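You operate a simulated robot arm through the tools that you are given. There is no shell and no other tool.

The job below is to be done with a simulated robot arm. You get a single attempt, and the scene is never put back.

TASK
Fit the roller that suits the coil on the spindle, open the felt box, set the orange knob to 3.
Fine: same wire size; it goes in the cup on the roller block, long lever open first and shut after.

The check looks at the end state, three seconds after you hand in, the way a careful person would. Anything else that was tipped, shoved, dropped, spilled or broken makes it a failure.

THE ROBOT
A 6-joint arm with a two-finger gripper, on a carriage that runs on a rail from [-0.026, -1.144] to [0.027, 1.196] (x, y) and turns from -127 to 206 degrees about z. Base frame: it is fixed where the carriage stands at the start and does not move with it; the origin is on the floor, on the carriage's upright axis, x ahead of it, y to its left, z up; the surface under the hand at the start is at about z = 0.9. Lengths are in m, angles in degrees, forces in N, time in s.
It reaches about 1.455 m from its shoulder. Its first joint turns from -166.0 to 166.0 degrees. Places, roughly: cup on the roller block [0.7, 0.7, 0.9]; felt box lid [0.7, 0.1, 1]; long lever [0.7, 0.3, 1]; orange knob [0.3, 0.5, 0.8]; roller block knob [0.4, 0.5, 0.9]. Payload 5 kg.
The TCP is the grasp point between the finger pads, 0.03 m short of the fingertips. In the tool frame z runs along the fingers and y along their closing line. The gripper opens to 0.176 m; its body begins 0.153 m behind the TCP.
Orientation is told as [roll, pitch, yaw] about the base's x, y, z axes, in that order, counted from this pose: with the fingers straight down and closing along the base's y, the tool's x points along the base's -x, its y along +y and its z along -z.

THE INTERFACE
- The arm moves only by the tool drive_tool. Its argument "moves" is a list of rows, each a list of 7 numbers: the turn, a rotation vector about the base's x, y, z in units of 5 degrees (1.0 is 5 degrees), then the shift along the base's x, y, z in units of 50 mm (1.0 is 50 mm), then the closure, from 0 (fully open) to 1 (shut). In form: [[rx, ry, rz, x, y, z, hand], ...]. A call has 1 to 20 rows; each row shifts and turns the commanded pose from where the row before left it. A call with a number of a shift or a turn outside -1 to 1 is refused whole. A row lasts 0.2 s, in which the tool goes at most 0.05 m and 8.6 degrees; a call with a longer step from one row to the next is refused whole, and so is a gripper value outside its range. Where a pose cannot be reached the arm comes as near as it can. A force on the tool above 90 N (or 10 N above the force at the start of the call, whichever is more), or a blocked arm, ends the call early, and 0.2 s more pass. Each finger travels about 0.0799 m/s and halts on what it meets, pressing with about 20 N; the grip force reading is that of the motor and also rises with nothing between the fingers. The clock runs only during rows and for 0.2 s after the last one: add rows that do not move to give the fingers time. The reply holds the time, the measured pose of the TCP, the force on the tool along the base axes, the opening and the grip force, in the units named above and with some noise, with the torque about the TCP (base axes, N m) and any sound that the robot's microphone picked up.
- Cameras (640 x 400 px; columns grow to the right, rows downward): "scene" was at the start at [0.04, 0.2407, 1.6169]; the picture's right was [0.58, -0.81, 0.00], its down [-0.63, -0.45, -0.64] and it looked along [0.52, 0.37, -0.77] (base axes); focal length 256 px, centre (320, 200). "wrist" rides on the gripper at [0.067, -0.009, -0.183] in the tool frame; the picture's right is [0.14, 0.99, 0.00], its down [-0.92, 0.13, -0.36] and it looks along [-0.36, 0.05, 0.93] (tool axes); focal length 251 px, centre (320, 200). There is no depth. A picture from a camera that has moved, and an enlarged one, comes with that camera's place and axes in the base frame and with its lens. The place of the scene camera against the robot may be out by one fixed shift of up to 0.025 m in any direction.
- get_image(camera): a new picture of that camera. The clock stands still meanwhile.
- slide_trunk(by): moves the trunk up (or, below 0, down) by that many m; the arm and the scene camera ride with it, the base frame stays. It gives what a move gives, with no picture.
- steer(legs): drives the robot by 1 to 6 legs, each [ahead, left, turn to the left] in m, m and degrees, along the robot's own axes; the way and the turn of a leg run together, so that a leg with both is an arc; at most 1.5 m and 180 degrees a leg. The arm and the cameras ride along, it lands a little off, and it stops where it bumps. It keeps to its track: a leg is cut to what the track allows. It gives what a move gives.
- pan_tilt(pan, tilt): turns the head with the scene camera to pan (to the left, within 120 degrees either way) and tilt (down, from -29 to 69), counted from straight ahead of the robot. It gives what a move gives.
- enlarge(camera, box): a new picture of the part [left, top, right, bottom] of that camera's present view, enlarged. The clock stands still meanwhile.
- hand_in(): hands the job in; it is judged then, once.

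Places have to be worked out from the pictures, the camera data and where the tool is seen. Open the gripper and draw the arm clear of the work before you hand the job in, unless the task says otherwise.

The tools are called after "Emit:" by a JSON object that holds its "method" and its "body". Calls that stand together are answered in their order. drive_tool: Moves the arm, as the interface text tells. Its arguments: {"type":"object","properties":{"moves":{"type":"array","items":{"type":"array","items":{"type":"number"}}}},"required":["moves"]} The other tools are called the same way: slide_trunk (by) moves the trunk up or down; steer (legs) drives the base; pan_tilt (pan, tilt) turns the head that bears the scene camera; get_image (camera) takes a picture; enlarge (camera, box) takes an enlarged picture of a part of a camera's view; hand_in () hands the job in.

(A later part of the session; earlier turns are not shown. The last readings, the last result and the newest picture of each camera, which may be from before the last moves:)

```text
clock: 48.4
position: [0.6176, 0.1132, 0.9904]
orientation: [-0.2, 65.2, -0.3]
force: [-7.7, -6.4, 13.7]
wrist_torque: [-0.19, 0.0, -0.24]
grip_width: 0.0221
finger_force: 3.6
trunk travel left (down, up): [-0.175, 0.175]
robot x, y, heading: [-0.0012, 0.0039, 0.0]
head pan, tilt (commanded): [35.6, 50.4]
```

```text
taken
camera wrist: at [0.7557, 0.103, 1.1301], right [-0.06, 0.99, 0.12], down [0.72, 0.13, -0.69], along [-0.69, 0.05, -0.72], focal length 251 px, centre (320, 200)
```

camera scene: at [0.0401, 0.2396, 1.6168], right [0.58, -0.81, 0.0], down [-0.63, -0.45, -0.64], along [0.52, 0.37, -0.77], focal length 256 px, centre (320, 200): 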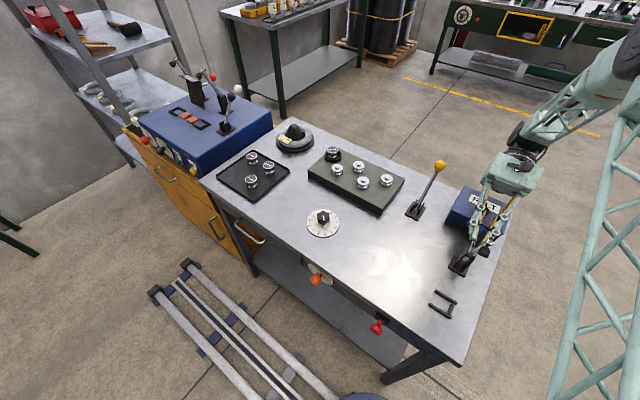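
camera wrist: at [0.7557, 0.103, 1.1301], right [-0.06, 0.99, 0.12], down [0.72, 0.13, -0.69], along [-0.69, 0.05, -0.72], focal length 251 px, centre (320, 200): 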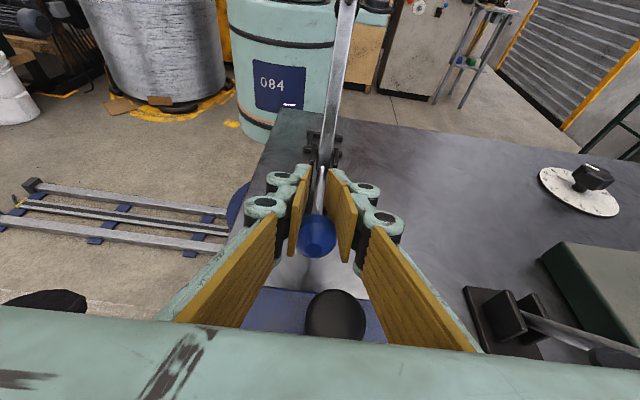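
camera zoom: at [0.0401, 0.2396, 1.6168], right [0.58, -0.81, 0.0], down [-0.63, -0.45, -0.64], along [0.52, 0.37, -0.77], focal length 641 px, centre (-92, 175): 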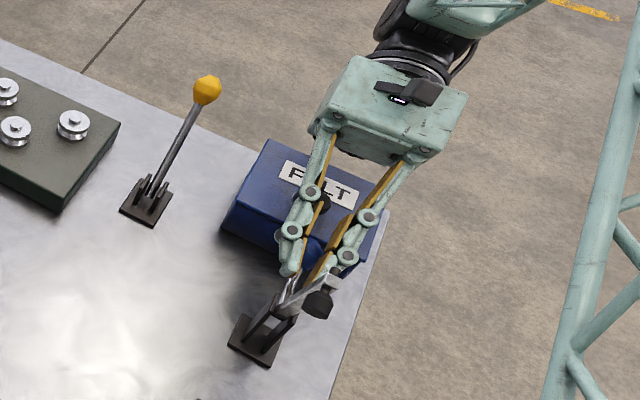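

The pads straddle the blue lever, but it hasn't moved: its ball is still at (0.641, 0.114, 0.975) and the clamp bolt sits at the same pixel as before. The lid fell shut. I'll open the fingers, staying clear to either side, and back out along the tool axis.

Emit:
{"method": "drive_tool", "body": {"moves": [[0, 0, 0, 0, 0, 0, 0.7], [0, 0, 0, 0, 0, 0, 0.5], [0, 0, 0, 0, 0, 0, 0.4], [0, 0, 0, 0, 0, 0, 0.4]]}}

Emit:
{"method": "get_image", "body": {"camera": "wrist"}}

Emit:
{"method": "enlarge", "body": {"camera": "scene", "box": [430, 170, 540, 290]}}

```text
clock: 49.4
position: [0.6182, 0.1149, 0.992]
orientation: [0.1, 65.0, 0.0]
force: [-0.3, -0.4, -0.3]
wrist_torque: [-0.01, 0.02, 0.02]
grip_width: 0.1055
finger_force: 0.1
trunk travel left (down, up): [-0.175, 0.175]
robot x, y, heading: [0.0, 0.0005, 0.0]
head pan, tilt (commanded): [35.6, 50.4]
```

```text
taken
camera wrist: at [0.7566, 0.1066, 1.1311], right [-0.06, 0.99, 0.13], down [0.72, 0.13, -0.68], along [-0.69, 0.05, -0.72], focal length 251 px, centre (320, 200)
```

wrist: 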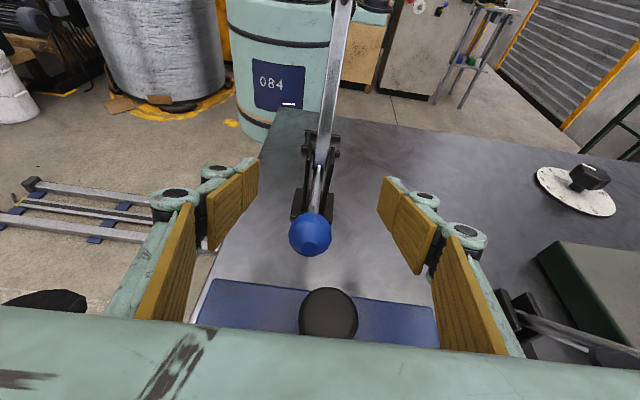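

```text
3.33 times, centred on (485, 230) of scene
camera zoom: at [0.04, 0.2407, 1.6169], right [0.58, -0.81, 0.0], down [-0.63, -0.45, -0.64], along [0.52, 0.37, -0.77], focal length 854 px, centre (-230, 100)
```

zoom: 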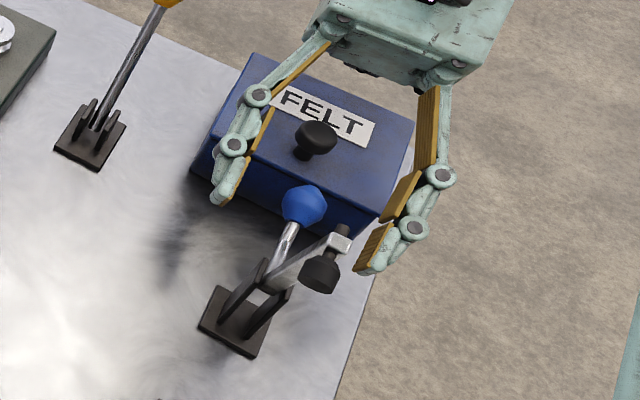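

The blue clamp is exactly where it was and the lid is shut and intact. I'll back the hand out upward and over, then level it again.

Emit:
{"method": "drive_tool", "body": {"moves": [[0, 0, 0, 0.3, 0, 0.4, 0.4], [0, 0, 0, 0.4, 0, 0.6, 0.4], [0, 0, 0, 0.3, 0, 0.8, 0.4], [0, 0, 0, 0.2, 0, 0.8, 0.4], [0, -1, 0, 0.1, 0.03, 0.4, 0.4], [0, -1, 0, 0.1, 0.03, 0, 0.4], [0, -1, 0, 0.1, 0.03, 0, 0.4], [0, -1, 0, 0.1, 0.03, 0, 0.4], [0, -1, 0, 0, 0.03, 0, 0.4], [0, -1, 0, 0, 0.03, 0, 0.4], [0, -1, 0, 0, 0.03, 0, 0.4], [0, 0, 0, 0, 0, 0, 0.4]]}}

Emit:
{"method": "get_image", "body": {"camera": "scene"}}

```text
clock: 52.0
position: [0.7005, 0.127, 1.1429]
orientation: [0.0, 29.9, 0.0]
force: [-1.1, 0.1, 1.2]
wrist_torque: [-0.01, -0.19, -0.01]
grip_width: 0.1057
finger_force: 0.1
trunk travel left (down, up): [-0.175, 0.175]
robot x, y, heading: [-0.0001, 0.0026, 0.0]
head pan, tilt (commanded): [35.6, 50.4]
```

```text
taken
camera scene: at [0.0391, 0.2407, 1.6169], right [0.58, -0.81, 0.0], down [-0.63, -0.45, -0.64], along [0.52, 0.37, -0.77], focal length 256 px, centre (320, 200)
```

scene: 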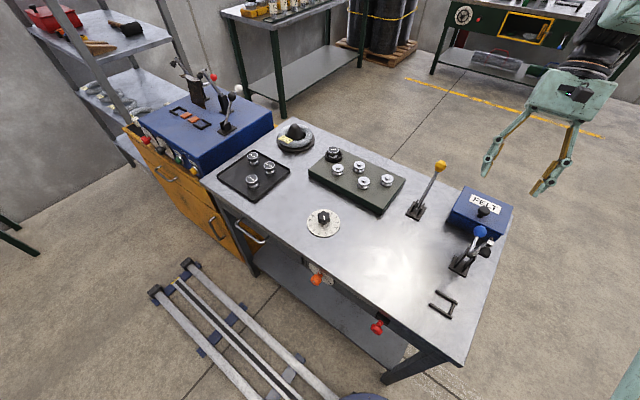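

The scene is as before. Before trying again I'll test in free air whether the end pose of the lid's swing, about (0.88, 0.125, 1.065) at 30° tilt, is reachable.

Emit:
{"method": "drive_tool", "body": {"moves": [[0, 0, 0, 0.72, 0, 0, 0.4], [0, 0, 0, 0.72, 0, 0, 0.4], [0, 0, 0, 0.72, 0, -0.2, 0.4], [0, 0, 0, 0.72, 0, -0.4, 0.4], [0, 0, 0, 0.72, 0, -0.5, 0.4], [0, 0, 0, 0, 0, -0.48, 0.4], [0, 0, 0, 0, 0, 0, 0.4]]}}

```text
clock: 53.6
position: [0.8811, 0.1261, 1.0626]
orientation: [0.0, 29.9, 0.0]
force: [0.1, -0.6, 0.1]
wrist_torque: [0.03, -0.03, 0.0]
grip_width: 0.1059
finger_force: 0.0
trunk travel left (down, up): [-0.175, 0.175]
robot x, y, heading: [-0.0003, 0.0002, 0.3]
head pan, tilt (commanded): [35.6, 50.4]
```

It's reachable at 30° tilt. I'll return above the knob, levelling the hand and narrowing the fingers to 60 mm.

Emit:
{"method": "drive_tool", "body": {"moves": [[0, -1, 0, -0.58, 0, 0.5, 0.5], [0, -1, 0, -0.58, 0, 0.3, 0.5], [0, -1, 0, -0.58, 0, 0, 0.6], [0, -1, 0, -0.58, 0, 0, 0.66], [0, -1, 0, -0.58, 0, 0, 0.66], [0, -1, 0, -0.58, 0, -0.3, 0.66], [0, 0, 0, 0, 0, -0.5, 0.66], [0, 0, 0, 0, 0, 0, 0.66]]}}

Emit:
{"method": "enlarge", "body": {"camera": "wrist", "box": [240, 120, 400, 260]}}

```text
clock: 55.4
position: [0.7064, 0.1248, 1.0625]
orientation: [-0.1, 0.3, 0.0]
force: [1.5, 0.1, -0.8]
wrist_torque: [-0.01, 0.2, -0.01]
grip_width: 0.0598
finger_force: 0.1
trunk travel left (down, up): [-0.175, 0.175]
robot x, y, heading: [0.0005, 0.0023, -0.1]
head pan, tilt (commanded): [35.6, 50.4]
```

```text
2.86 times, centred on (320, 190) of wrist
camera zoom: at [0.64, 0.1168, 1.2471], right [-0.14, 0.99, 0.0], down [0.92, 0.13, 0.36], along [0.36, 0.05, -0.93], focal length 718 px, centre (320, 229)
```

zoom: 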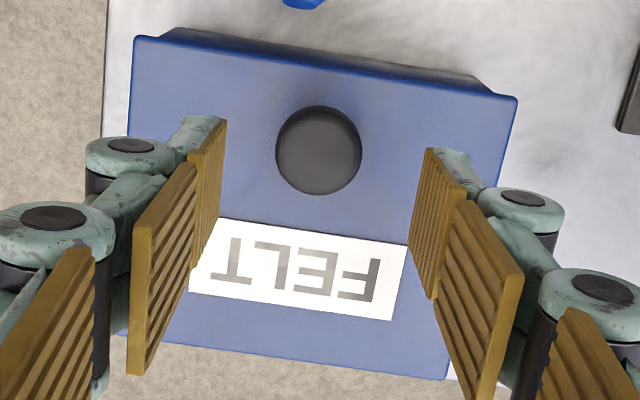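

The knob is on the axis again. I'll descend to z ≈ 1.005 and grip the cap.

Emit:
{"method": "drive_tool", "body": {"moves": [[0, 0, 0, -0.02, 0, -0.45, 0.66], [0, 0, 0, 0, 0, -0.45, 0.66], [0, 0, 0, 0, 0, -0.25, 0.66], [0, 0, 0, 0, 0, 0, 0.66], [0, 0, 0, 0, 0, 0, 0.76], [0, 0, 0, 0, 0, 0, 0.87], [0, 0, 0, 0, 0, 0, 0.9], [0, 0, 0, 0, 0, 0, 0.9]]}}

Emit:
{"method": "enlarge", "body": {"camera": "wrist", "box": [240, 120, 400, 260]}}

```text
clock: 57.2
position: [0.707, 0.1263, 1.0063]
orientation: [0.0, -0.1, 0.0]
force: [0.7, -9.2, -3.4]
wrist_torque: [-0.2, 0.07, 0.02]
grip_width: 0.0305
finger_force: 45.1
trunk travel left (down, up): [-0.175, 0.175]
robot x, y, heading: [0.0021, 0.0014, 0.1]
head pan, tilt (commanded): [35.6, 50.4]
```

```text
2.86 times, centred on (320, 190) of wrist
camera zoom: at [0.6411, 0.1165, 1.1902], right [-0.14, 0.99, 0.0], down [0.92, 0.13, 0.36], along [0.36, 0.05, -0.93], focal length 718 px, centre (320, 229)
```

zoom: 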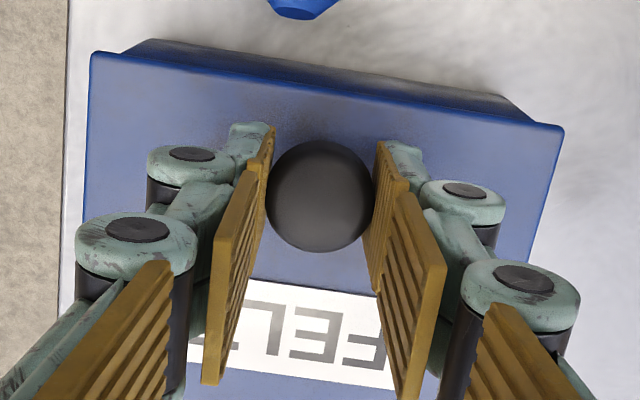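

The knob is held. I'll follow the same arc as before up to 30°, turning with the lid.

Emit:
{"method": "drive_tool", "body": {"moves": [[0, 1, 0, 0.082, -0.02, 0.18, 0.9], [0, 1, 0, 0.1, -0.02, 0.172, 0.9], [0, 1, 0, 0.112, 0, 0.162, 0.9], [0, 1, 0, 0.126, 0, 0.152, 0.9], [0, 1, 0, 0.138, 0, 0.14, 0.9], [0, 1, 0, 0.148, 0, 0.128, 0.9], [0, 0, 0, 0, 0, 0, 0.9]]}}

```text
clock: 58.8
position: [0.743, 0.1242, 1.0511]
orientation: [0.0, 30.1, -0.1]
force: [6.7, 0.6, -8.7]
wrist_torque: [0.08, -0.14, 0.04]
grip_width: 0.0306
finger_force: 45.3
trunk travel left (down, up): [-0.175, 0.175]
robot x, y, heading: [-0.0012, -0.0009, 0.0]
head pan, tilt (commanded): [35.6, 50.4]
```

All smooth. With the tilt held at 30°, I'll continue the arc to about 60° and let the knob pivot between the pads.

Emit:
{"method": "drive_tool", "body": {"moves": [[0, 0, 0, 0.14, 0, 0.13, 0.9], [0, 0, 0, 0.15, 0, 0.114, 0.9], [0, 0, 0, 0.16, 0, 0.1, 0.9], [0, 0, 0, 0.168, 0, 0.085, 0.9], [0, 0, 0, 0, 0, 0, 0.9]]}}

Emit:
{"method": "enlarge", "body": {"camera": "scene", "box": [430, 100, 570, 260]}}

```text
clock: 60.0
position: [0.7702, 0.1239, 1.0738]
orientation: [0.1, 30.0, -0.1]
force: [-20.1, -10.1, 9.6]
wrist_torque: [-0.26, 1.57, 0.11]
grip_width: 0.0308
finger_force: 45.4
trunk travel left (down, up): [-0.175, 0.175]
robot x, y, heading: [-0.002, 0.0008, 0.1]
head pan, tilt (commanded): [35.6, 50.4]
```

```text
2.50 times, centred on (500, 180) of scene
camera zoom: at [0.0387, 0.24, 1.6172], right [0.58, -0.81, 0.0], down [-0.63, -0.45, -0.64], along [0.52, 0.37, -0.77], focal length 641 px, centre (-130, 250)
```

zoom: 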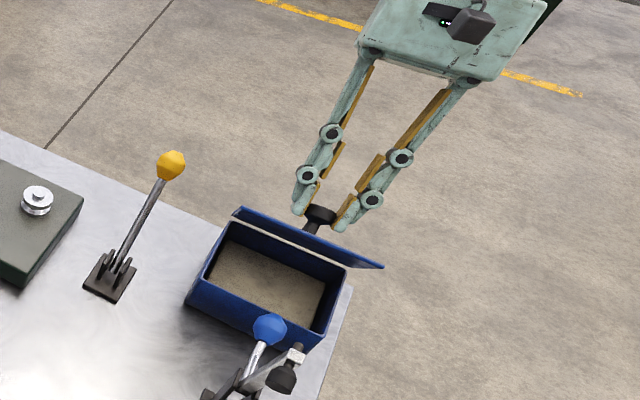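

The lid is at about 48° and pivoting against pad friction, with moderate forces. I'll continue to about 70°.

Emit:
{"method": "drive_tool", "body": {"moves": [[0, 0, 0, 0.175, -0.01, 0.075, 0.9], [0, 0, 0, 0.178, 0, 0.06, 0.9], [0, 0, 0, 0.185, 0, 0.042, 0.9], [0, 0, 0, 0.187, 0, 0.026, 0.9], [0, 0, 0, 0, 0, 0, 0.9]]}}

Emit:
{"method": "enlarge", "body": {"camera": "scene", "box": [430, 100, 570, 260]}}

```text
clock: 61.2
position: [0.808, 0.1232, 1.0847]
orientation: [0.0, 29.9, 0.0]
force: [-12.6, -4.1, 7.9]
wrist_torque: [-0.05, 1.23, 0.07]
grip_width: 0.0307
finger_force: 44.6
trunk travel left (down, up): [-0.175, 0.175]
robot x, y, heading: [0.002, -0.0016, 0.2]
head pan, tilt (commanded): [35.6, 50.4]
```

```text
2.50 times, centred on (500, 180) of scene
camera zoom: at [0.039, 0.2404, 1.617], right [0.58, -0.81, 0.0], down [-0.63, -0.45, -0.64], along [0.52, 0.37, -0.77], focal length 641 px, centre (-130, 250)
```

zoom: 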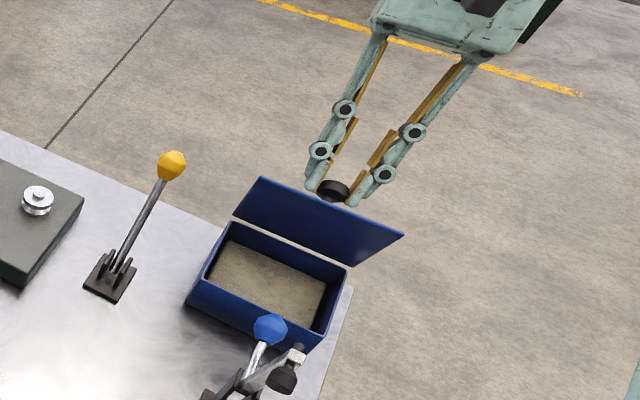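

The lid is at about 70° and following well. I'll carry on past vertical toward 90° and beyond.

Emit:
{"method": "drive_tool", "body": {"moves": [[0, 0, 0, 0.19, 0, 0.008, 0.9], [0, 0, 0, 0.19, 0, -0.008, 0.9], [0, 0, 0, 0.188, 0, -0.025, 0.9], [0, 0, 0, 0.185, 0, -0.042, 0.9], [0, 0, 0, 0, 0, 0, 0.9]]}}

Emit:
{"method": "enlarge", "body": {"camera": "scene", "box": [430, 100, 570, 260]}}

```text
clock: 62.4
position: [0.8461, 0.122, 1.0819]
orientation: [-0.1, 29.9, 0.1]
force: [-6.1, -6.5, 13.2]
wrist_torque: [-0.11, 1.06, 0.18]
grip_width: 0.0307
finger_force: 45.4
trunk travel left (down, up): [-0.175, 0.175]
robot x, y, heading: [-0.0039, 0.0001, 0.3]
head pan, tilt (commanded): [35.6, 50.4]
```

```text
2.50 times, centred on (500, 180) of scene
camera zoom: at [0.0391, 0.2402, 1.6171], right [0.58, -0.81, 0.0], down [-0.63, -0.45, -0.64], along [0.52, 0.37, -0.77], focal length 641 px, centre (-130, 250)
```

zoom: 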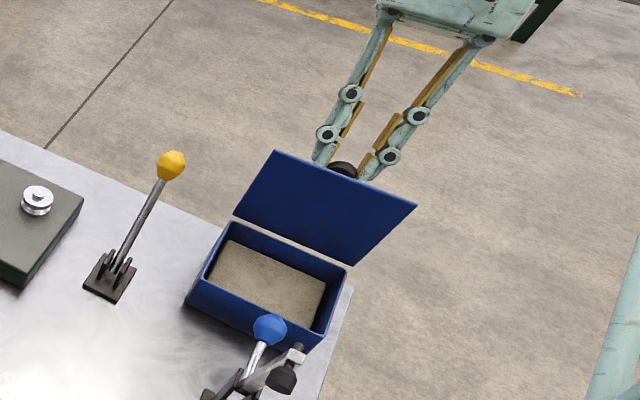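

The lid is about vertical now. I'll continue past 90° to about 105° so it stays open, feeling for a stop.

Emit:
{"method": "drive_tool", "body": {"moves": [[0, 0, 0, 0.18, 0, -0.055, 0.9], [0, 0, 0, 0.176, 0, -0.072, 0.9], [0, 0, 0, 0.168, 0, -0.088, 0.9], [0, 0, 0, 0, 0, 0, 0.9]]}}

Emit:
{"method": "enlarge", "body": {"camera": "scene", "box": [430, 100, 570, 260]}}

Emit:
{"method": "get_image", "body": {"camera": "wrist"}}

```text
clock: 63.4
position: [0.8727, 0.1213, 1.0706]
orientation: [0.0, 30.0, 0.0]
force: [-2.9, -14.1, 0.8]
wrist_torque: [-0.12, 0.4, 0.23]
grip_width: 0.028
finger_force: 44.3
trunk travel left (down, up): [-0.175, 0.175]
robot x, y, heading: [0.004, -0.0014, -0.4]
head pan, tilt (commanded): [35.6, 50.4]
```

```text
2.50 times, centred on (500, 180) of scene
camera zoom: at [0.04, 0.2398, 1.617], right [0.58, -0.81, 0.0], down [-0.63, -0.45, -0.64], along [0.52, 0.37, -0.77], focal length 641 px, centre (-130, 250)
```

zoom: 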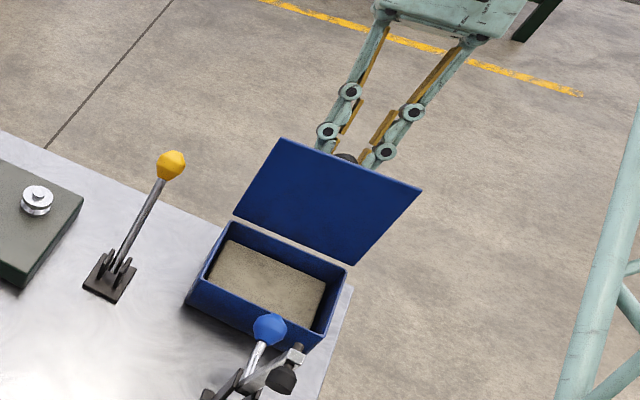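

```text
taken
camera wrist: at [0.9074, 0.1132, 1.2622], right [-0.12, 0.99, 0.07], down [0.98, 0.13, -0.15], along [-0.16, 0.05, -0.99], focal length 251 px, centre (320, 200)
```

wrist: 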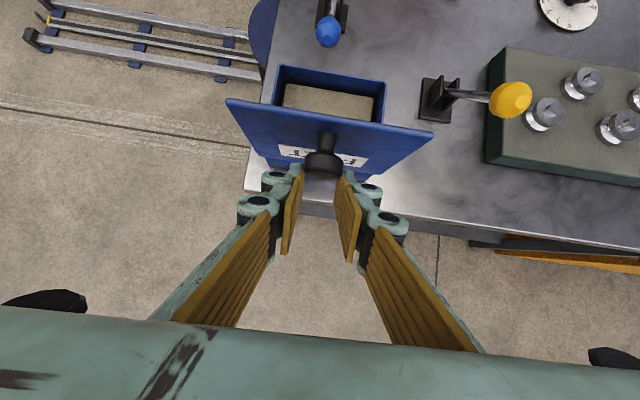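

The grip width shrank, so the pads are sliding off the cap while the lid rests near 95–98°, probably at its stop. I'll open the fingers gently and see whether the lid stays.

Emit:
{"method": "drive_tool", "body": {"moves": [[0, 0, 0, 0, 0, 0, 0.8], [0, 0, 0, 0, 0, 0, 0.7], [0, 0, 0, 0, 0, 0, 0.6], [0, 0, 0, 0, 0, 0, 0.6]]}}

Emit:
{"method": "enlarge", "body": {"camera": "scene", "box": [430, 100, 570, 260]}}

Emit:
{"method": "get_image", "body": {"camera": "wrist"}}

```text
clock: 64.4
position: [0.8726, 0.1217, 1.0698]
orientation: [0.0, 30.0, 0.0]
force: [0.3, -0.2, -0.6]
wrist_torque: [-0.01, -0.01, 0.0]
grip_width: 0.0702
finger_force: 0.1
trunk travel left (down, up): [-0.175, 0.175]
robot x, y, heading: [-0.001, 0.0032, 0.1]
head pan, tilt (commanded): [35.6, 50.4]
```

```text
2.50 times, centred on (500, 180) of scene
camera zoom: at [0.04, 0.2407, 1.6169], right [0.58, -0.81, 0.0], down [-0.63, -0.45, -0.64], along [0.52, 0.37, -0.77], focal length 641 px, centre (-130, 250)
```

zoom: 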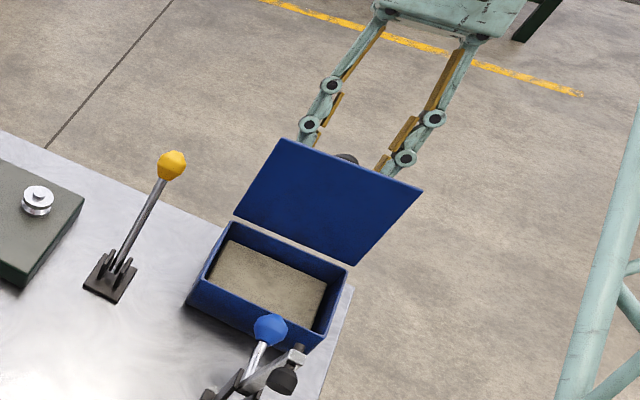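

```text
taken
camera wrist: at [0.9073, 0.1146, 1.2628], right [-0.12, 0.99, 0.07], down [0.98, 0.13, -0.15], along [-0.16, 0.05, -0.99], focal length 251 px, centre (320, 200)
```

wrist: 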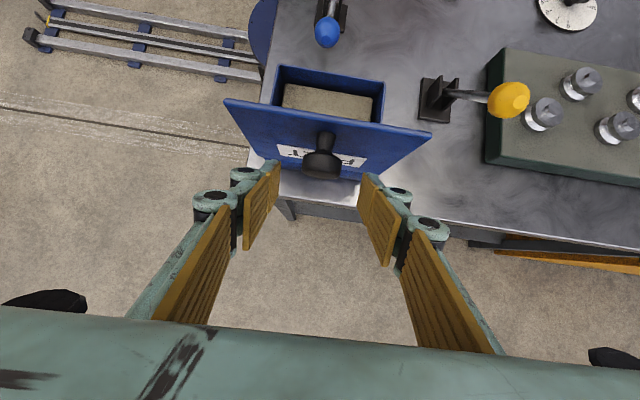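

The lid stays open by itself. I'll back out along the tool axis, away from the lid, and rise high.

Emit:
{"method": "drive_tool", "body": {"moves": [[0, 0, 0, 0.25, 0, 0.43, 0.6], [0, 0, 0, 0.4, 0, 0.7, 0.6], [0, 0, 0, 0.3, 0, 0.8, 0.5], [0, -0.5, 0, 0, 0, 0.9, 0.5], [0, -1, 0, 0, 0, 0.9, 0.5], [0, -1, 0, 0, 0, 0.9, 0.5], [0, -1, 0, -0.5, 0, 0, 0.5], [0, -1, 0, -0.7, 0, 0, 0.5], [0, -1, 0, -0.8, 0.2, 0, 0.5], [0, -0.5, 0, -0.8, 0.3, 0, 0.5], [0, 0, 0, -0.8, 0.4, 0, 0.5], [0, 0, 0, -0.8, 0.5, 0, 0.5], [0, 0, 0, 0, 0, 0, 0.5]]}}

Emit:
{"method": "get_image", "body": {"camera": "scene"}}

Emit:
{"method": "get_image", "body": {"camera": "wrist"}}

```text
clock: 67.2
position: [0.6969, 0.1961, 1.3017]
orientation: [0.0, -0.1, 0.0]
force: [-1.1, 1.3, 0.8]
wrist_torque: [-0.12, -0.27, 0.0]
grip_width: 0.0879
finger_force: 0.1
trunk travel left (down, up): [-0.175, 0.175]
robot x, y, heading: [-0.0034, 0.0011, -0.1]
head pan, tilt (commanded): [35.6, 50.4]
```

```text
taken
camera scene: at [0.0386, 0.2411, 1.6169], right [0.58, -0.81, 0.0], down [-0.63, -0.45, -0.64], along [0.52, 0.37, -0.77], focal length 256 px, centre (320, 200)
```

scene: 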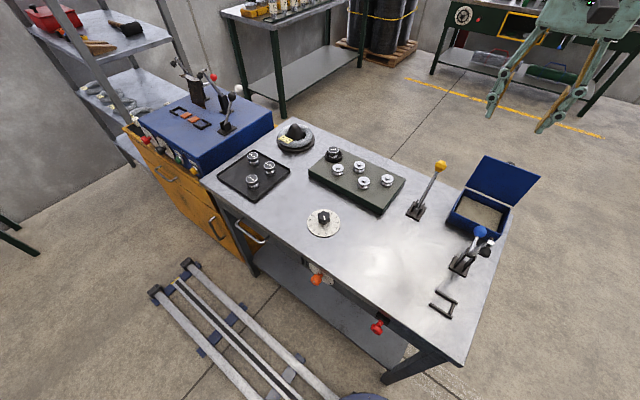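

```text
taken
camera wrist: at [0.6296, 0.187, 1.4862], right [-0.14, 0.99, 0.0], down [0.92, 0.13, 0.36], along [0.36, 0.05, -0.93], focal length 251 px, centre (320, 200)
```

wrist: 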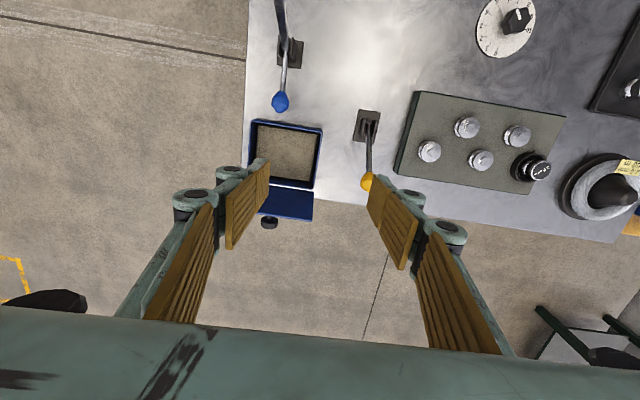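

The felt box is open and everything else stands as before. Next is the orange knob on the bench's front face. To have room to reach it from the front, I'll first drive the carriage along the rail to about y = −0.5.

Emit:
{"method": "steer", "body": {"legs": [[0, -0.5, 0]]}}

Emit:
{"method": "get_image", "body": {"camera": "scene"}}

```text
clock: 70.2
position: [0.6919, -0.3102, 1.3018]
orientation: [0.0, 0.0, -1.0]
force: [0.2, -0.5, -0.8]
wrist_torque: [0.02, -0.02, -0.01]
grip_width: 0.0881
finger_force: 0.1
trunk travel left (down, up): [-0.175, 0.175]
robot x, y, heading: [-0.0113, -0.4888, -0.9]
head pan, tilt (commanded): [35.6, 50.4]
```

```text
taken
camera scene: at [0.0337, -0.2512, 1.6169], right [0.57, -0.82, 0.0], down [-0.63, -0.44, -0.64], along [0.53, 0.36, -0.77], focal length 256 px, centre (320, 200)
```

scene: 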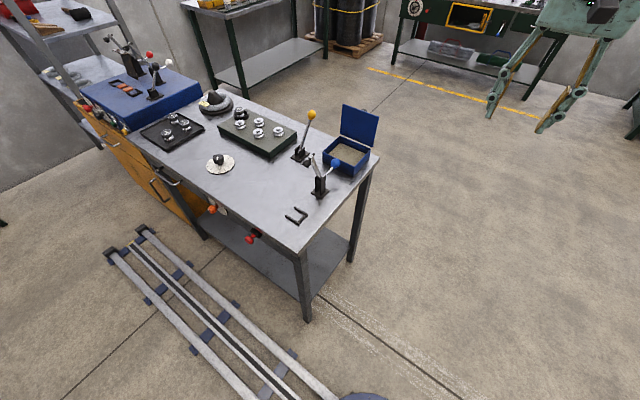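

From here the front panel is visible. I zoom in on the orange knob and its dial.

Emit:
{"method": "enlarge", "body": {"camera": "scene", "box": [195, 190, 245, 225]}}

Emit:
{"method": "enlarge", "body": {"camera": "scene", "box": [140, 160, 320, 280]}}

```text
11.43 times, centred on (220, 208) of scene
camera zoom: at [0.0337, -0.2512, 1.6169], right [0.57, -0.82, 0.0], down [-0.63, -0.44, -0.64], along [0.53, 0.36, -0.77], focal length 2929 px, centre (1463, 114)
```

zoom: 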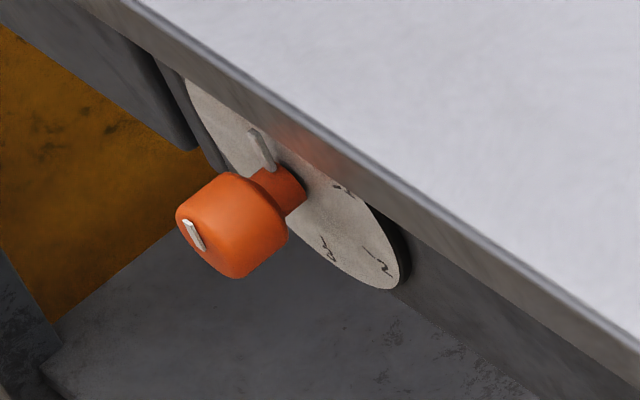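

```text
3.33 times, centred on (230, 220) of scene
camera zoom: at [0.0337, -0.2512, 1.6169], right [0.57, -0.82, 0.0], down [-0.63, -0.44, -0.64], along [0.53, 0.36, -0.77], focal length 854 px, centre (620, 133)
```

zoom: 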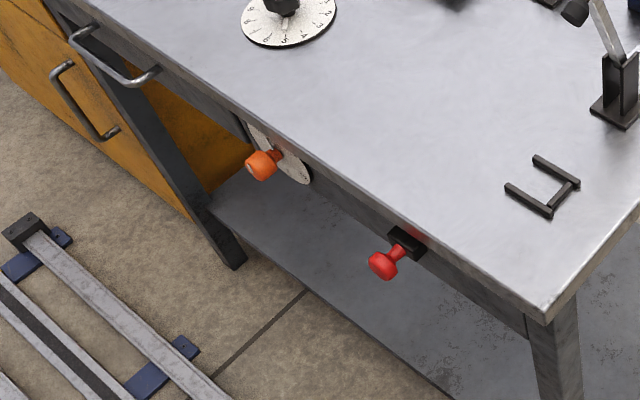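

The dial faces the robot, with the knob's front at about (0.29, 0.46, 0.81) under the bench edge, so I need the fingers pointing along +x. I'll swing the hand out in front of the bench while turning it, halfway first.

Emit:
{"method": "drive_tool", "body": {"moves": [[0, -1, 0, -0.602, 0.344, -0.05, 0.5], [0, -1, 0, -0.602, 0.344, -0.05, 0.5], [0, -1, 0, -0.602, 0.344, -0.05, 0.5], [0, -1, 0, -0.602, 0.344, -0.05, 0.5], [0, -1, 0, -0.602, 0.344, -0.05, 0.5], [0, -1, 0, -0.602, 0.344, -0.05, 0.5], [0, -1, 0, -0.602, 0.344, -0.05, 0.5], [0, -1, 0, -0.602, 0.344, -0.05, 0.5], [0, -1, 0, -0.602, 0.344, -0.05, 0.5], [0, 0, 0, 0, 0, 0, 0.5]]}}

Emit:
{"method": "get_image", "body": {"camera": "scene"}}

Emit:
{"method": "get_image", "body": {"camera": "wrist"}}

```text
clock: 72.1
position: [0.5226, -0.2635, 1.2845]
orientation: [2.1, -41.8, -16.6]
force: [1.1, 1.0, 0.1]
wrist_torque: [-0.19, 0.01, -0.16]
grip_width: 0.088
finger_force: 0.2
trunk travel left (down, up): [-0.175, 0.175]
robot x, y, heading: [-0.0086, -0.4912, -1.6]
head pan, tilt (commanded): [35.6, 50.4]
stopped in row 9: the arm was blocked; the commanded pose is now the measured one
```

```text
taken
camera scene: at [0.0323, -0.254, 1.6105], right [0.55, -0.84, 0.0], down [-0.69, -0.45, -0.57], along [0.48, 0.31, -0.82], focal length 256 px, centre (320, 200)
```

scene: 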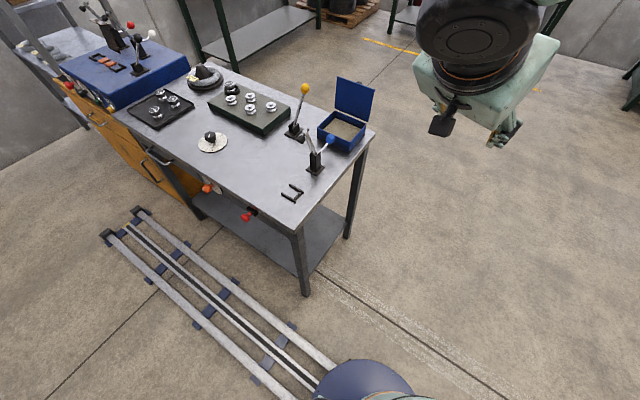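

```text
taken
camera wrist: at [0.3542, -0.2277, 1.3774], right [0.16, 0.98, -0.07], down [0.46, -0.02, 0.89], along [0.87, -0.17, -0.46], focal length 251 px, centre (320, 200)
```

wrist: 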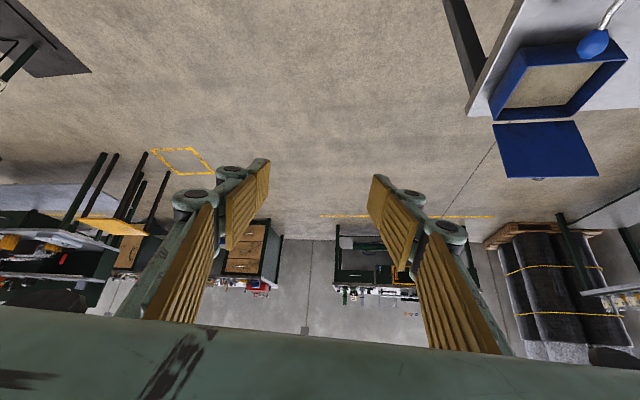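

The wrist came up against the robot's own head mast at about (0.03, −0.25, 1.6), so nothing outside was touched. I'll back the hand off forward and level it. Then I'll turn the carriage left instead, so the arm reaches along +y with the head out of the way.

Emit:
{"method": "drive_tool", "body": {"moves": [[0, 0, 0, 0.6, -0.2, -0.2, 0.5], [0, 0, 0, 0.8, -0.2, -0.2, 0.5], [0, 1, 0, 0.8, 0, 0, 0.5], [0, 1, 0, 0.6, 0, 0, 0.5], [0, 1, 0, 0.4, 0, 0, 0.5], [0, 1, 0, 0, 0, 0, 0.5], [0, 0, 0, 0, 0, 0, 0.5]]}}

Emit:
{"method": "get_image", "body": {"camera": "scene"}}

```text
clock: 73.7
position: [0.6778, -0.2832, 1.2649]
orientation: [-4.0, -22.3, -13.3]
force: [0.4, 0.3, 0.2]
wrist_torque: [0.04, 0.03, 0.0]
grip_width: 0.0881
finger_force: 0.1
trunk travel left (down, up): [-0.175, 0.175]
robot x, y, heading: [-0.0118, -0.4899, -1.1]
head pan, tilt (commanded): [35.6, 50.4]
```

```text
taken
camera scene: at [0.0341, -0.2514, 1.6169], right [0.57, -0.82, 0.0], down [-0.64, -0.44, -0.64], along [0.53, 0.36, -0.77], focal length 256 px, centre (320, 200)
```

scene: 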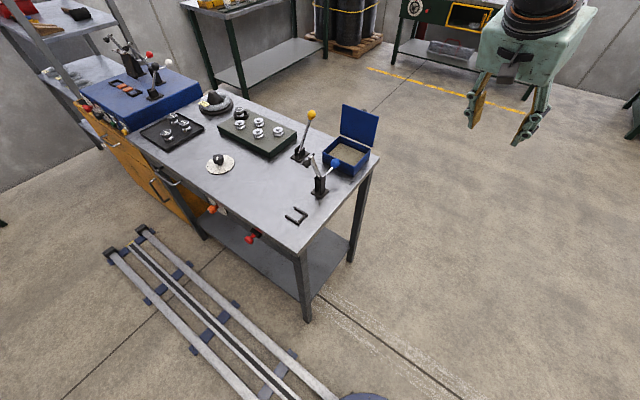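

The head is free and back in place. Now I turn the carriage 90° to the left; the hand sweeps over the bench corner at z ≈ 1.23, well above the clamp top at 1.10.

Emit:
{"method": "steer", "body": {"legs": [[0, 0, 90]]}}

Emit:
{"method": "pan_tilt", "body": {"pan": -32, "tilt": 36}}

Emit:
{"method": "get_image", "body": {"camera": "scene"}}

```text
clock: 77.9
position: [-0.2062, 0.2017, 1.2666]
orientation: [-3.8, -22.3, 75.8]
force: [0.2, 0.1, -0.9]
wrist_torque: [-0.04, 0.01, 0.02]
grip_width: 0.0882
finger_force: 0.1
trunk travel left (down, up): [-0.175, 0.175]
robot x, y, heading: [-0.0104, -0.4905, 88.1]
head pan, tilt (commanded): [35.6, 50.4]
```

```text
clock: 79.3
position: [-0.2071, 0.2012, 1.2659]
orientation: [-4.0, -22.4, 75.8]
force: [-0.2, 0.6, -0.2]
wrist_torque: [0.0, -0.01, -0.02]
grip_width: 0.088
finger_force: 0.0
trunk travel left (down, up): [-0.175, 0.175]
robot x, y, heading: [-0.011, -0.4917, 87.8]
head pan, tilt (commanded): [-32.0, 36.0]
```

```text
taken
camera scene: at [-0.2386, -0.4347, 1.6293], right [0.99, 0.17, 0.0], down [0.11, -0.65, -0.75], along [-0.13, 0.74, -0.66], focal length 256 px, centre (320, 200)
```

scene: 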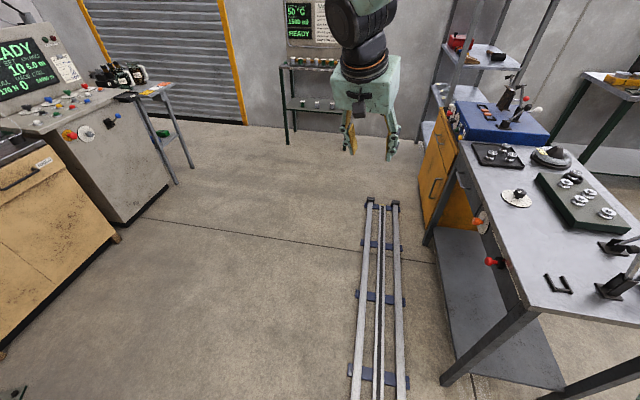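

The head is still turning, but the front panel is now in view. I zoom in on the orange dial at around (480, 222).

Emit:
{"method": "enlarge", "body": {"camera": "scene", "box": [455, 195, 515, 275]}}

Emit:
{"method": "pan_tilt", "body": {"pan": -32, "tilt": 36}}

Emit:
{"method": "get_image", "body": {"camera": "scene"}}

```text
5.00 times, centred on (485, 235) of scene
camera zoom: at [-0.2386, -0.4347, 1.6293], right [0.99, 0.17, 0.0], down [0.11, -0.65, -0.75], along [-0.13, 0.74, -0.66], focal length 1281 px, centre (-505, 25)
```

zoom: 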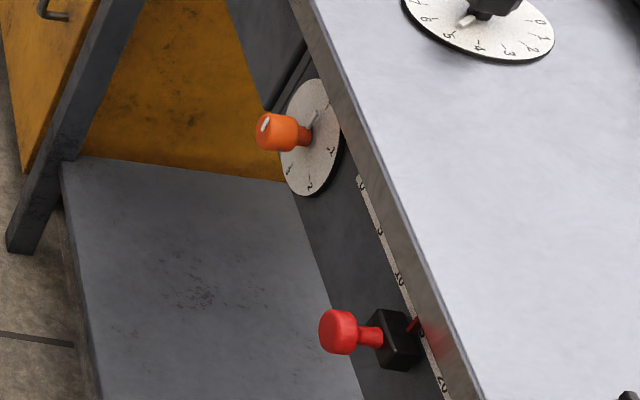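

```text
clock: 79.9
position: [-0.2069, 0.1998, 1.2671]
orientation: [-3.9, -22.4, 75.9]
force: [-0.5, -0.7, -0.7]
wrist_torque: [0.02, -0.01, 0.01]
grip_width: 0.0882
finger_force: 0.1
trunk travel left (down, up): [-0.175, 0.175]
robot x, y, heading: [-0.0145, -0.4876, 87.9]
head pan, tilt (commanded): [-32.0, 36.0]
```

```text
taken
camera scene: at [-0.2388, -0.4339, 1.6311], right [0.98, 0.17, 0.0], down [0.11, -0.64, -0.76], along [-0.13, 0.75, -0.65], focal length 256 px, centre (320, 200)
```

scene: 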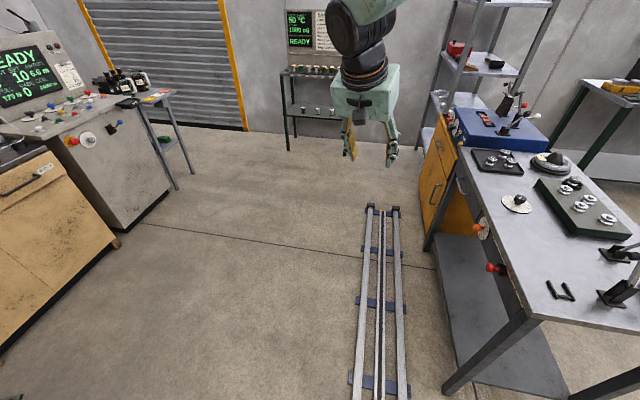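

The dial has numbers on its right side and the knob's pointer is near the top; the red slider beside it must be left alone. I'll now swing the hand down in front of the panel, turning it to point along +x, in two halves.

Emit:
{"method": "drive_tool", "body": {"moves": [[-0.313, -0.907, -0.06, 0.23, 0.267, -0.462, 0.5], [-0.313, -0.907, -0.06, 0.23, 0.267, -0.462, 0.5], [-0.313, -0.907, -0.06, 0.23, 0.267, -0.462, 0.5], [-0.313, -0.907, -0.06, 0.23, 0.267, -0.462, 0.5], [-0.313, -0.907, -0.06, 0.23, 0.267, -0.462, 0.5], [-0.313, -0.907, -0.06, 0.23, 0.267, -0.462, 0.5], [-0.313, -0.907, -0.06, 0.23, 0.267, -0.462, 0.5], [-0.313, -0.907, -0.06, 0.23, 0.267, -0.462, 0.5], [-0.313, -0.907, -0.06, 0.23, 0.267, -0.462, 0.5], [0, 0, 0, 0, 0, 0, 0.5]]}}

Emit:
{"method": "get_image", "body": {"camera": "scene"}}

Emit:
{"method": "get_image", "body": {"camera": "wrist"}}

```text
clock: 82.1
position: [-0.1041, 0.3227, 1.0574]
orientation: [-48.8, -13.9, 87.6]
force: [-0.4, 1.3, -2.0]
wrist_torque: [-0.06, -0.25, -0.12]
grip_width: 0.0882
finger_force: 0.0
trunk travel left (down, up): [-0.175, 0.175]
robot x, y, heading: [-0.012, -0.4901, 87.7]
head pan, tilt (commanded): [-32.0, 36.0]
```

```text
taken
camera scene: at [-0.1756, -0.4441, 1.6376], right [0.83, -0.56, 0.0], down [-0.33, -0.49, -0.81], along [0.45, 0.67, -0.59], focal length 256 px, centre (320, 200)
```

scene: 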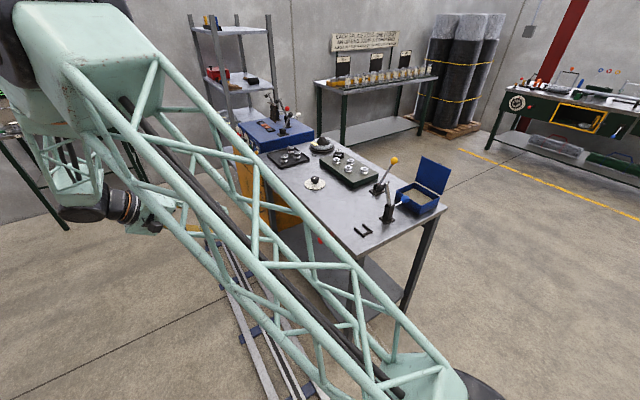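

```text
taken
camera wrist: at [-0.2401, 0.2341, 1.1661], right [-0.65, 0.07, -0.76], down [-0.32, 0.88, 0.36], along [0.69, 0.48, -0.55], focal length 251 px, centre (320, 200)
```

wrist: 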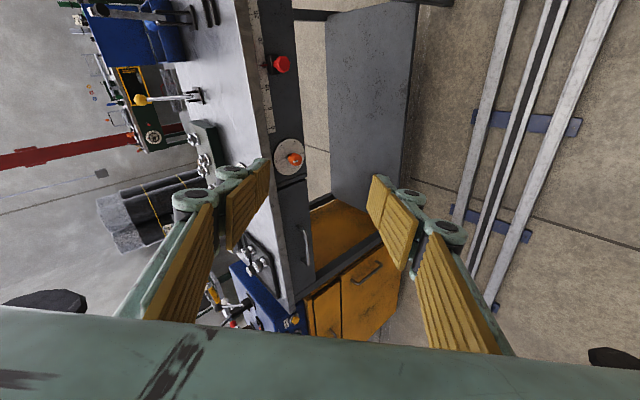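

The wrist camera now sees the orange dial. I zoom in on it.

Emit:
{"method": "enlarge", "body": {"camera": "wrist", "box": [265, 130, 315, 185]}}

Emit:
{"method": "enlarge", "body": {"camera": "wrist", "box": [235, 0, 335, 190]}}

```text
7.27 times, centred on (290, 158) of wrist
camera zoom: at [-0.2401, 0.2341, 1.1661], right [-0.65, 0.07, -0.76], down [-0.32, 0.88, 0.36], along [0.69, 0.48, -0.55], focal length 1829 px, centre (538, 509)
```

zoom: 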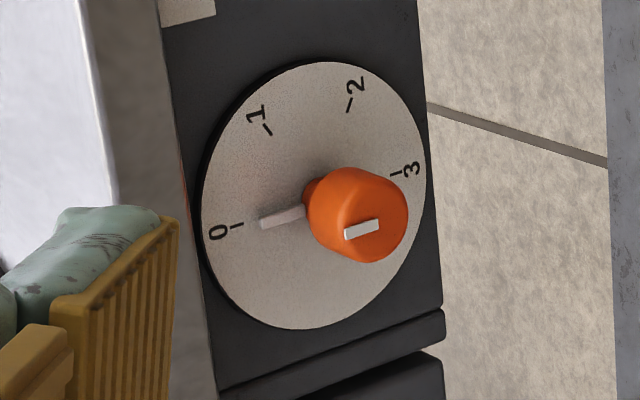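

```text
2.11 times, centred on (285, 95) of wrist
camera zoom: at [-0.2401, 0.2341, 1.1661], right [-0.65, 0.07, -0.76], down [-0.32, 0.88, 0.36], along [0.69, 0.48, -0.55], focal length 529 px, centre (394, 421)
```

zoom: 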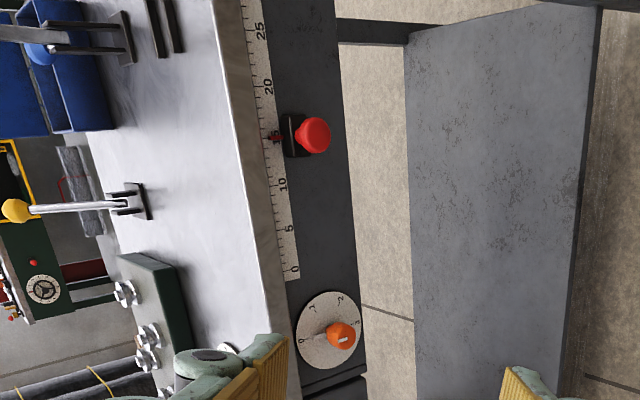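

The dial reads 0 at the top, then 1, 2 and 3 clockwise in 60° steps, and the pointer is at 0. Setting it to 3 therefore means turning it 180° clockwise as seen from the front, which is + about x. I'll complete the hand's turn to face the panel.

Emit:
{"method": "drive_tool", "body": {"moves": [[-0.313, -0.907, -0.06, 0.2, 0.267, -0.462, 0.5], [-0.313, -0.907, -0.06, 0.2, 0.267, -0.462, 0.5], [-0.313, -0.907, -0.06, 0.2, 0.267, -0.462, 0.5], [-0.313, -0.907, -0.06, 0.2, 0.267, -0.462, 0.5], [-0.313, -0.907, -0.06, 0.2, 0.267, -0.462, 0.5], [-0.313, -0.907, -0.06, 0.2, 0.267, -0.462, 0.5], [-0.313, -0.907, -0.06, 0.2, 0.267, -0.462, 0.5], [-0.313, -0.907, -0.06, 0.2, 0.267, -0.462, 0.5], [-0.313, -0.907, -0.06, 0.2, 0.267, -0.462, 0.5], [0, 0, 0, 0, 0, 0, 0.5]]}}

Emit:
{"method": "get_image", "body": {"camera": "scene"}}

Emit:
{"method": "get_image", "body": {"camera": "wrist"}}

```text
clock: 84.3
position: [-0.014, 0.4427, 0.8495]
orientation: [-90.0, -0.1, 90.1]
force: [0.3, 0.1, -1.4]
wrist_torque: [0.0, -0.18, 0.01]
grip_width: 0.0879
finger_force: 0.1
trunk travel left (down, up): [-0.175, 0.175]
robot x, y, heading: [-0.0092, -0.4908, 87.9]
head pan, tilt (commanded): [-32.0, 36.0]
```

```text
taken
camera scene: at [-0.1753, -0.4443, 1.6376], right [0.83, -0.56, 0.0], down [-0.33, -0.49, -0.81], along [0.45, 0.67, -0.59], focal length 256 px, centre (320, 200)
```

scene: 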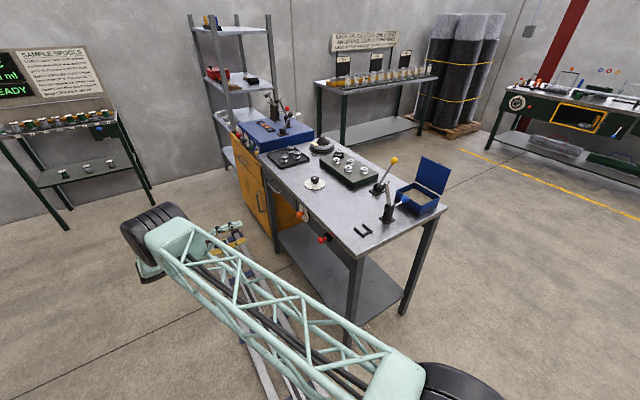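

```text
taken
camera wrist: at [-0.1968, 0.3766, 0.8603], right [0.0, -0.14, -0.99], down [-0.36, 0.92, -0.13], along [0.93, 0.36, -0.05], focal length 251 px, centre (320, 200)
```

wrist: 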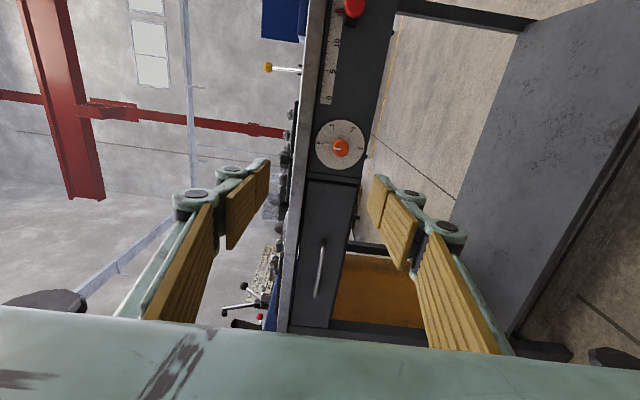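

The hand points straight at the panel. I zoom in to locate the knob and dial precisely.

Emit:
{"method": "enlarge", "body": {"camera": "wrist", "box": [300, 105, 380, 185]}}

Emit:
{"method": "enlarge", "body": {"camera": "scene", "box": [270, 180, 360, 260]}}

```text
5.00 times, centred on (340, 145) of wrist
camera zoom: at [-0.1968, 0.3766, 0.8603], right [0.0, -0.14, -0.99], down [-0.36, 0.92, -0.13], along [0.93, 0.36, -0.05], focal length 1257 px, centre (220, 475)
```

zoom: 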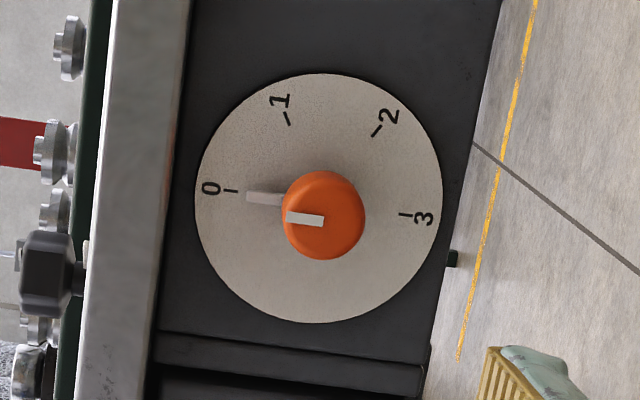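

```text
5.00 times, centred on (315, 220) of scene
camera zoom: at [-0.1753, -0.4443, 1.6376], right [0.83, -0.56, 0.0], down [-0.33, -0.49, -0.81], along [0.45, 0.67, -0.59], focal length 1281 px, centre (345, 100)
```

zoom: 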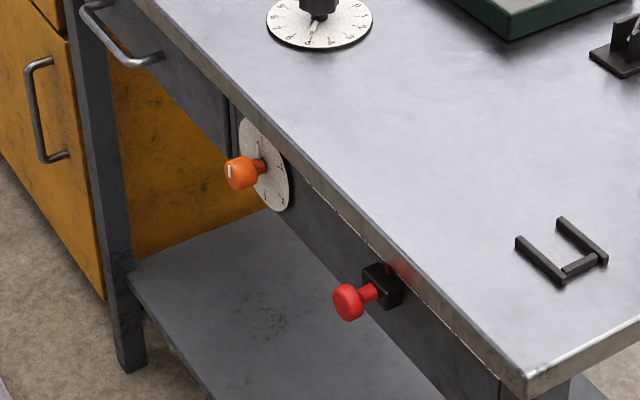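

The knob's axis is at about y = 0.454, z = 0.809, with its face near x ≈ 0.295 and the plate near x ≈ 0.33. Before gripping, I'll test in free air how far the wrist can roll about +x from here.

Emit:
{"method": "drive_tool", "body": {"moves": [[1, 0, 0, 0, 0, 0, 0.5], [1, 0, 0, 0, 0, 0, 0.5], [1, 0, 0, 0, 0, 0, 0.5], [1, 0, 0, 0, 0, 0, 0.5], [1, 0, 0, 0, 0, 0, 0.5], [1, 0, 0, 0, 0, 0, 0.5], [1, 0, 0, 0, 0, 0, 0.5], [1, 0, 0, 0, 0, 0, 0.5], [1, 0, 0, 0, 0, 0, 0.5], [1, 0, 0, 0, 0, 0, 0.5], [1, 0, 0, 0, 0, 0, 0.5], [1, 0, 0, 0, 0, 0, 0.5], [1, 0, 0, 0, 0, 0, 0.5], [1, 0, 0, 0, 0, 0, 0.5], [1, 0, 0, 0, 0, 0, 0.5], [1, 0, 0, 0, 0, 0, 0.5], [1, 0, 0, 0, 0, 0, 0.5], [1, 0, 0, 0, 0, 0, 0.5], [0, 0, 0, 0, 0, 0, 0.5]]}}

Emit:
{"method": "get_image", "body": {"camera": "wrist"}}

```text
clock: 88.3
position: [-0.0134, 0.4415, 0.8498]
orientation: [123.3, -89.8, -123.3]
force: [0.1, -0.1, -0.5]
wrist_torque: [-0.02, 0.01, 0.01]
grip_width: 0.0878
finger_force: 0.1
trunk travel left (down, up): [-0.175, 0.175]
robot x, y, heading: [-0.0119, -0.4893, 88.1]
head pan, tilt (commanded): [-32.0, 36.0]
```

```text
taken
camera wrist: at [-0.1964, 0.4345, 0.784], right [0.0, 0.99, -0.14], down [-0.36, 0.13, 0.92], along [0.93, 0.05, 0.36], focal length 251 px, centre (320, 200)
```

wrist: 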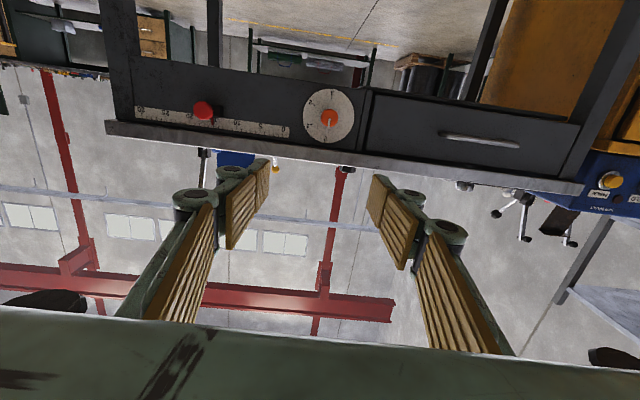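

The first +90° works. I'll test another +90°.

Emit:
{"method": "drive_tool", "body": {"moves": [[1, 0, 0, 0, 0, 0, 0.5], [1, 0, 0, 0, 0, 0, 0.5], [1, 0, 0, 0, 0, 0, 0.5], [1, 0, 0, 0, 0, 0, 0.5], [1, 0, 0, 0, 0, 0, 0.5], [1, 0, 0, 0, 0, 0, 0.5], [1, 0, 0, 0, 0, 0, 0.5], [1, 0, 0, 0, 0, 0, 0.5], [1, 0, 0, 0, 0, 0, 0.5], [1, 0, 0, 0, 0, 0, 0.5], [1, 0, 0, 0, 0, 0, 0.5], [1, 0, 0, 0, 0, 0, 0.5], [1, 0, 0, 0, 0, 0, 0.5], [1, 0, 0, 0, 0, 0, 0.5], [1, 0, 0, 0, 0, 0, 0.5], [1, 0, 0, 0, 0, 0, 0.5], [1, 0, 0, 0, 0, 0, 0.5], [1, 0, 0, 0, 0, 0, 0.5], [0, 0, 0, 0, 0, 0, 0.5]]}}

Emit:
{"method": "get_image", "body": {"camera": "wrist"}}

```text
clock: 92.3
position: [-0.0425, 0.5324, 0.8363]
orientation: [90.0, -29.9, -90.2]
force: [0.1, 0.0, 0.4]
wrist_torque: [0.05, 0.01, 0.01]
grip_width: 0.0881
finger_force: 0.1
out of reach, approached as far as the arm can: row 6, 7, 8, 9, 10, 11, 13, 14, 15, 16, 17, 18
trunk travel left (down, up): [-0.175, 0.175]
robot x, y, heading: [-0.0088, -0.4892, 87.8]
head pan, tilt (commanded): [-32.0, 36.0]
```

```text
taken
camera wrist: at [-0.2259, 0.5867, 0.797], right [0.0, 0.61, 0.79], down [-0.36, -0.74, 0.57], along [0.93, -0.29, 0.22], focal length 251 px, centre (320, 200)
```

wrist: 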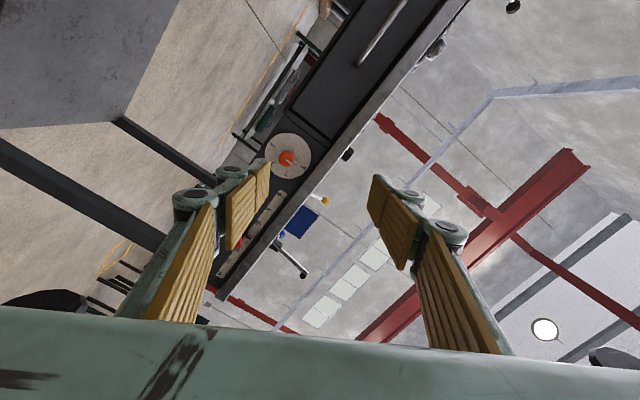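

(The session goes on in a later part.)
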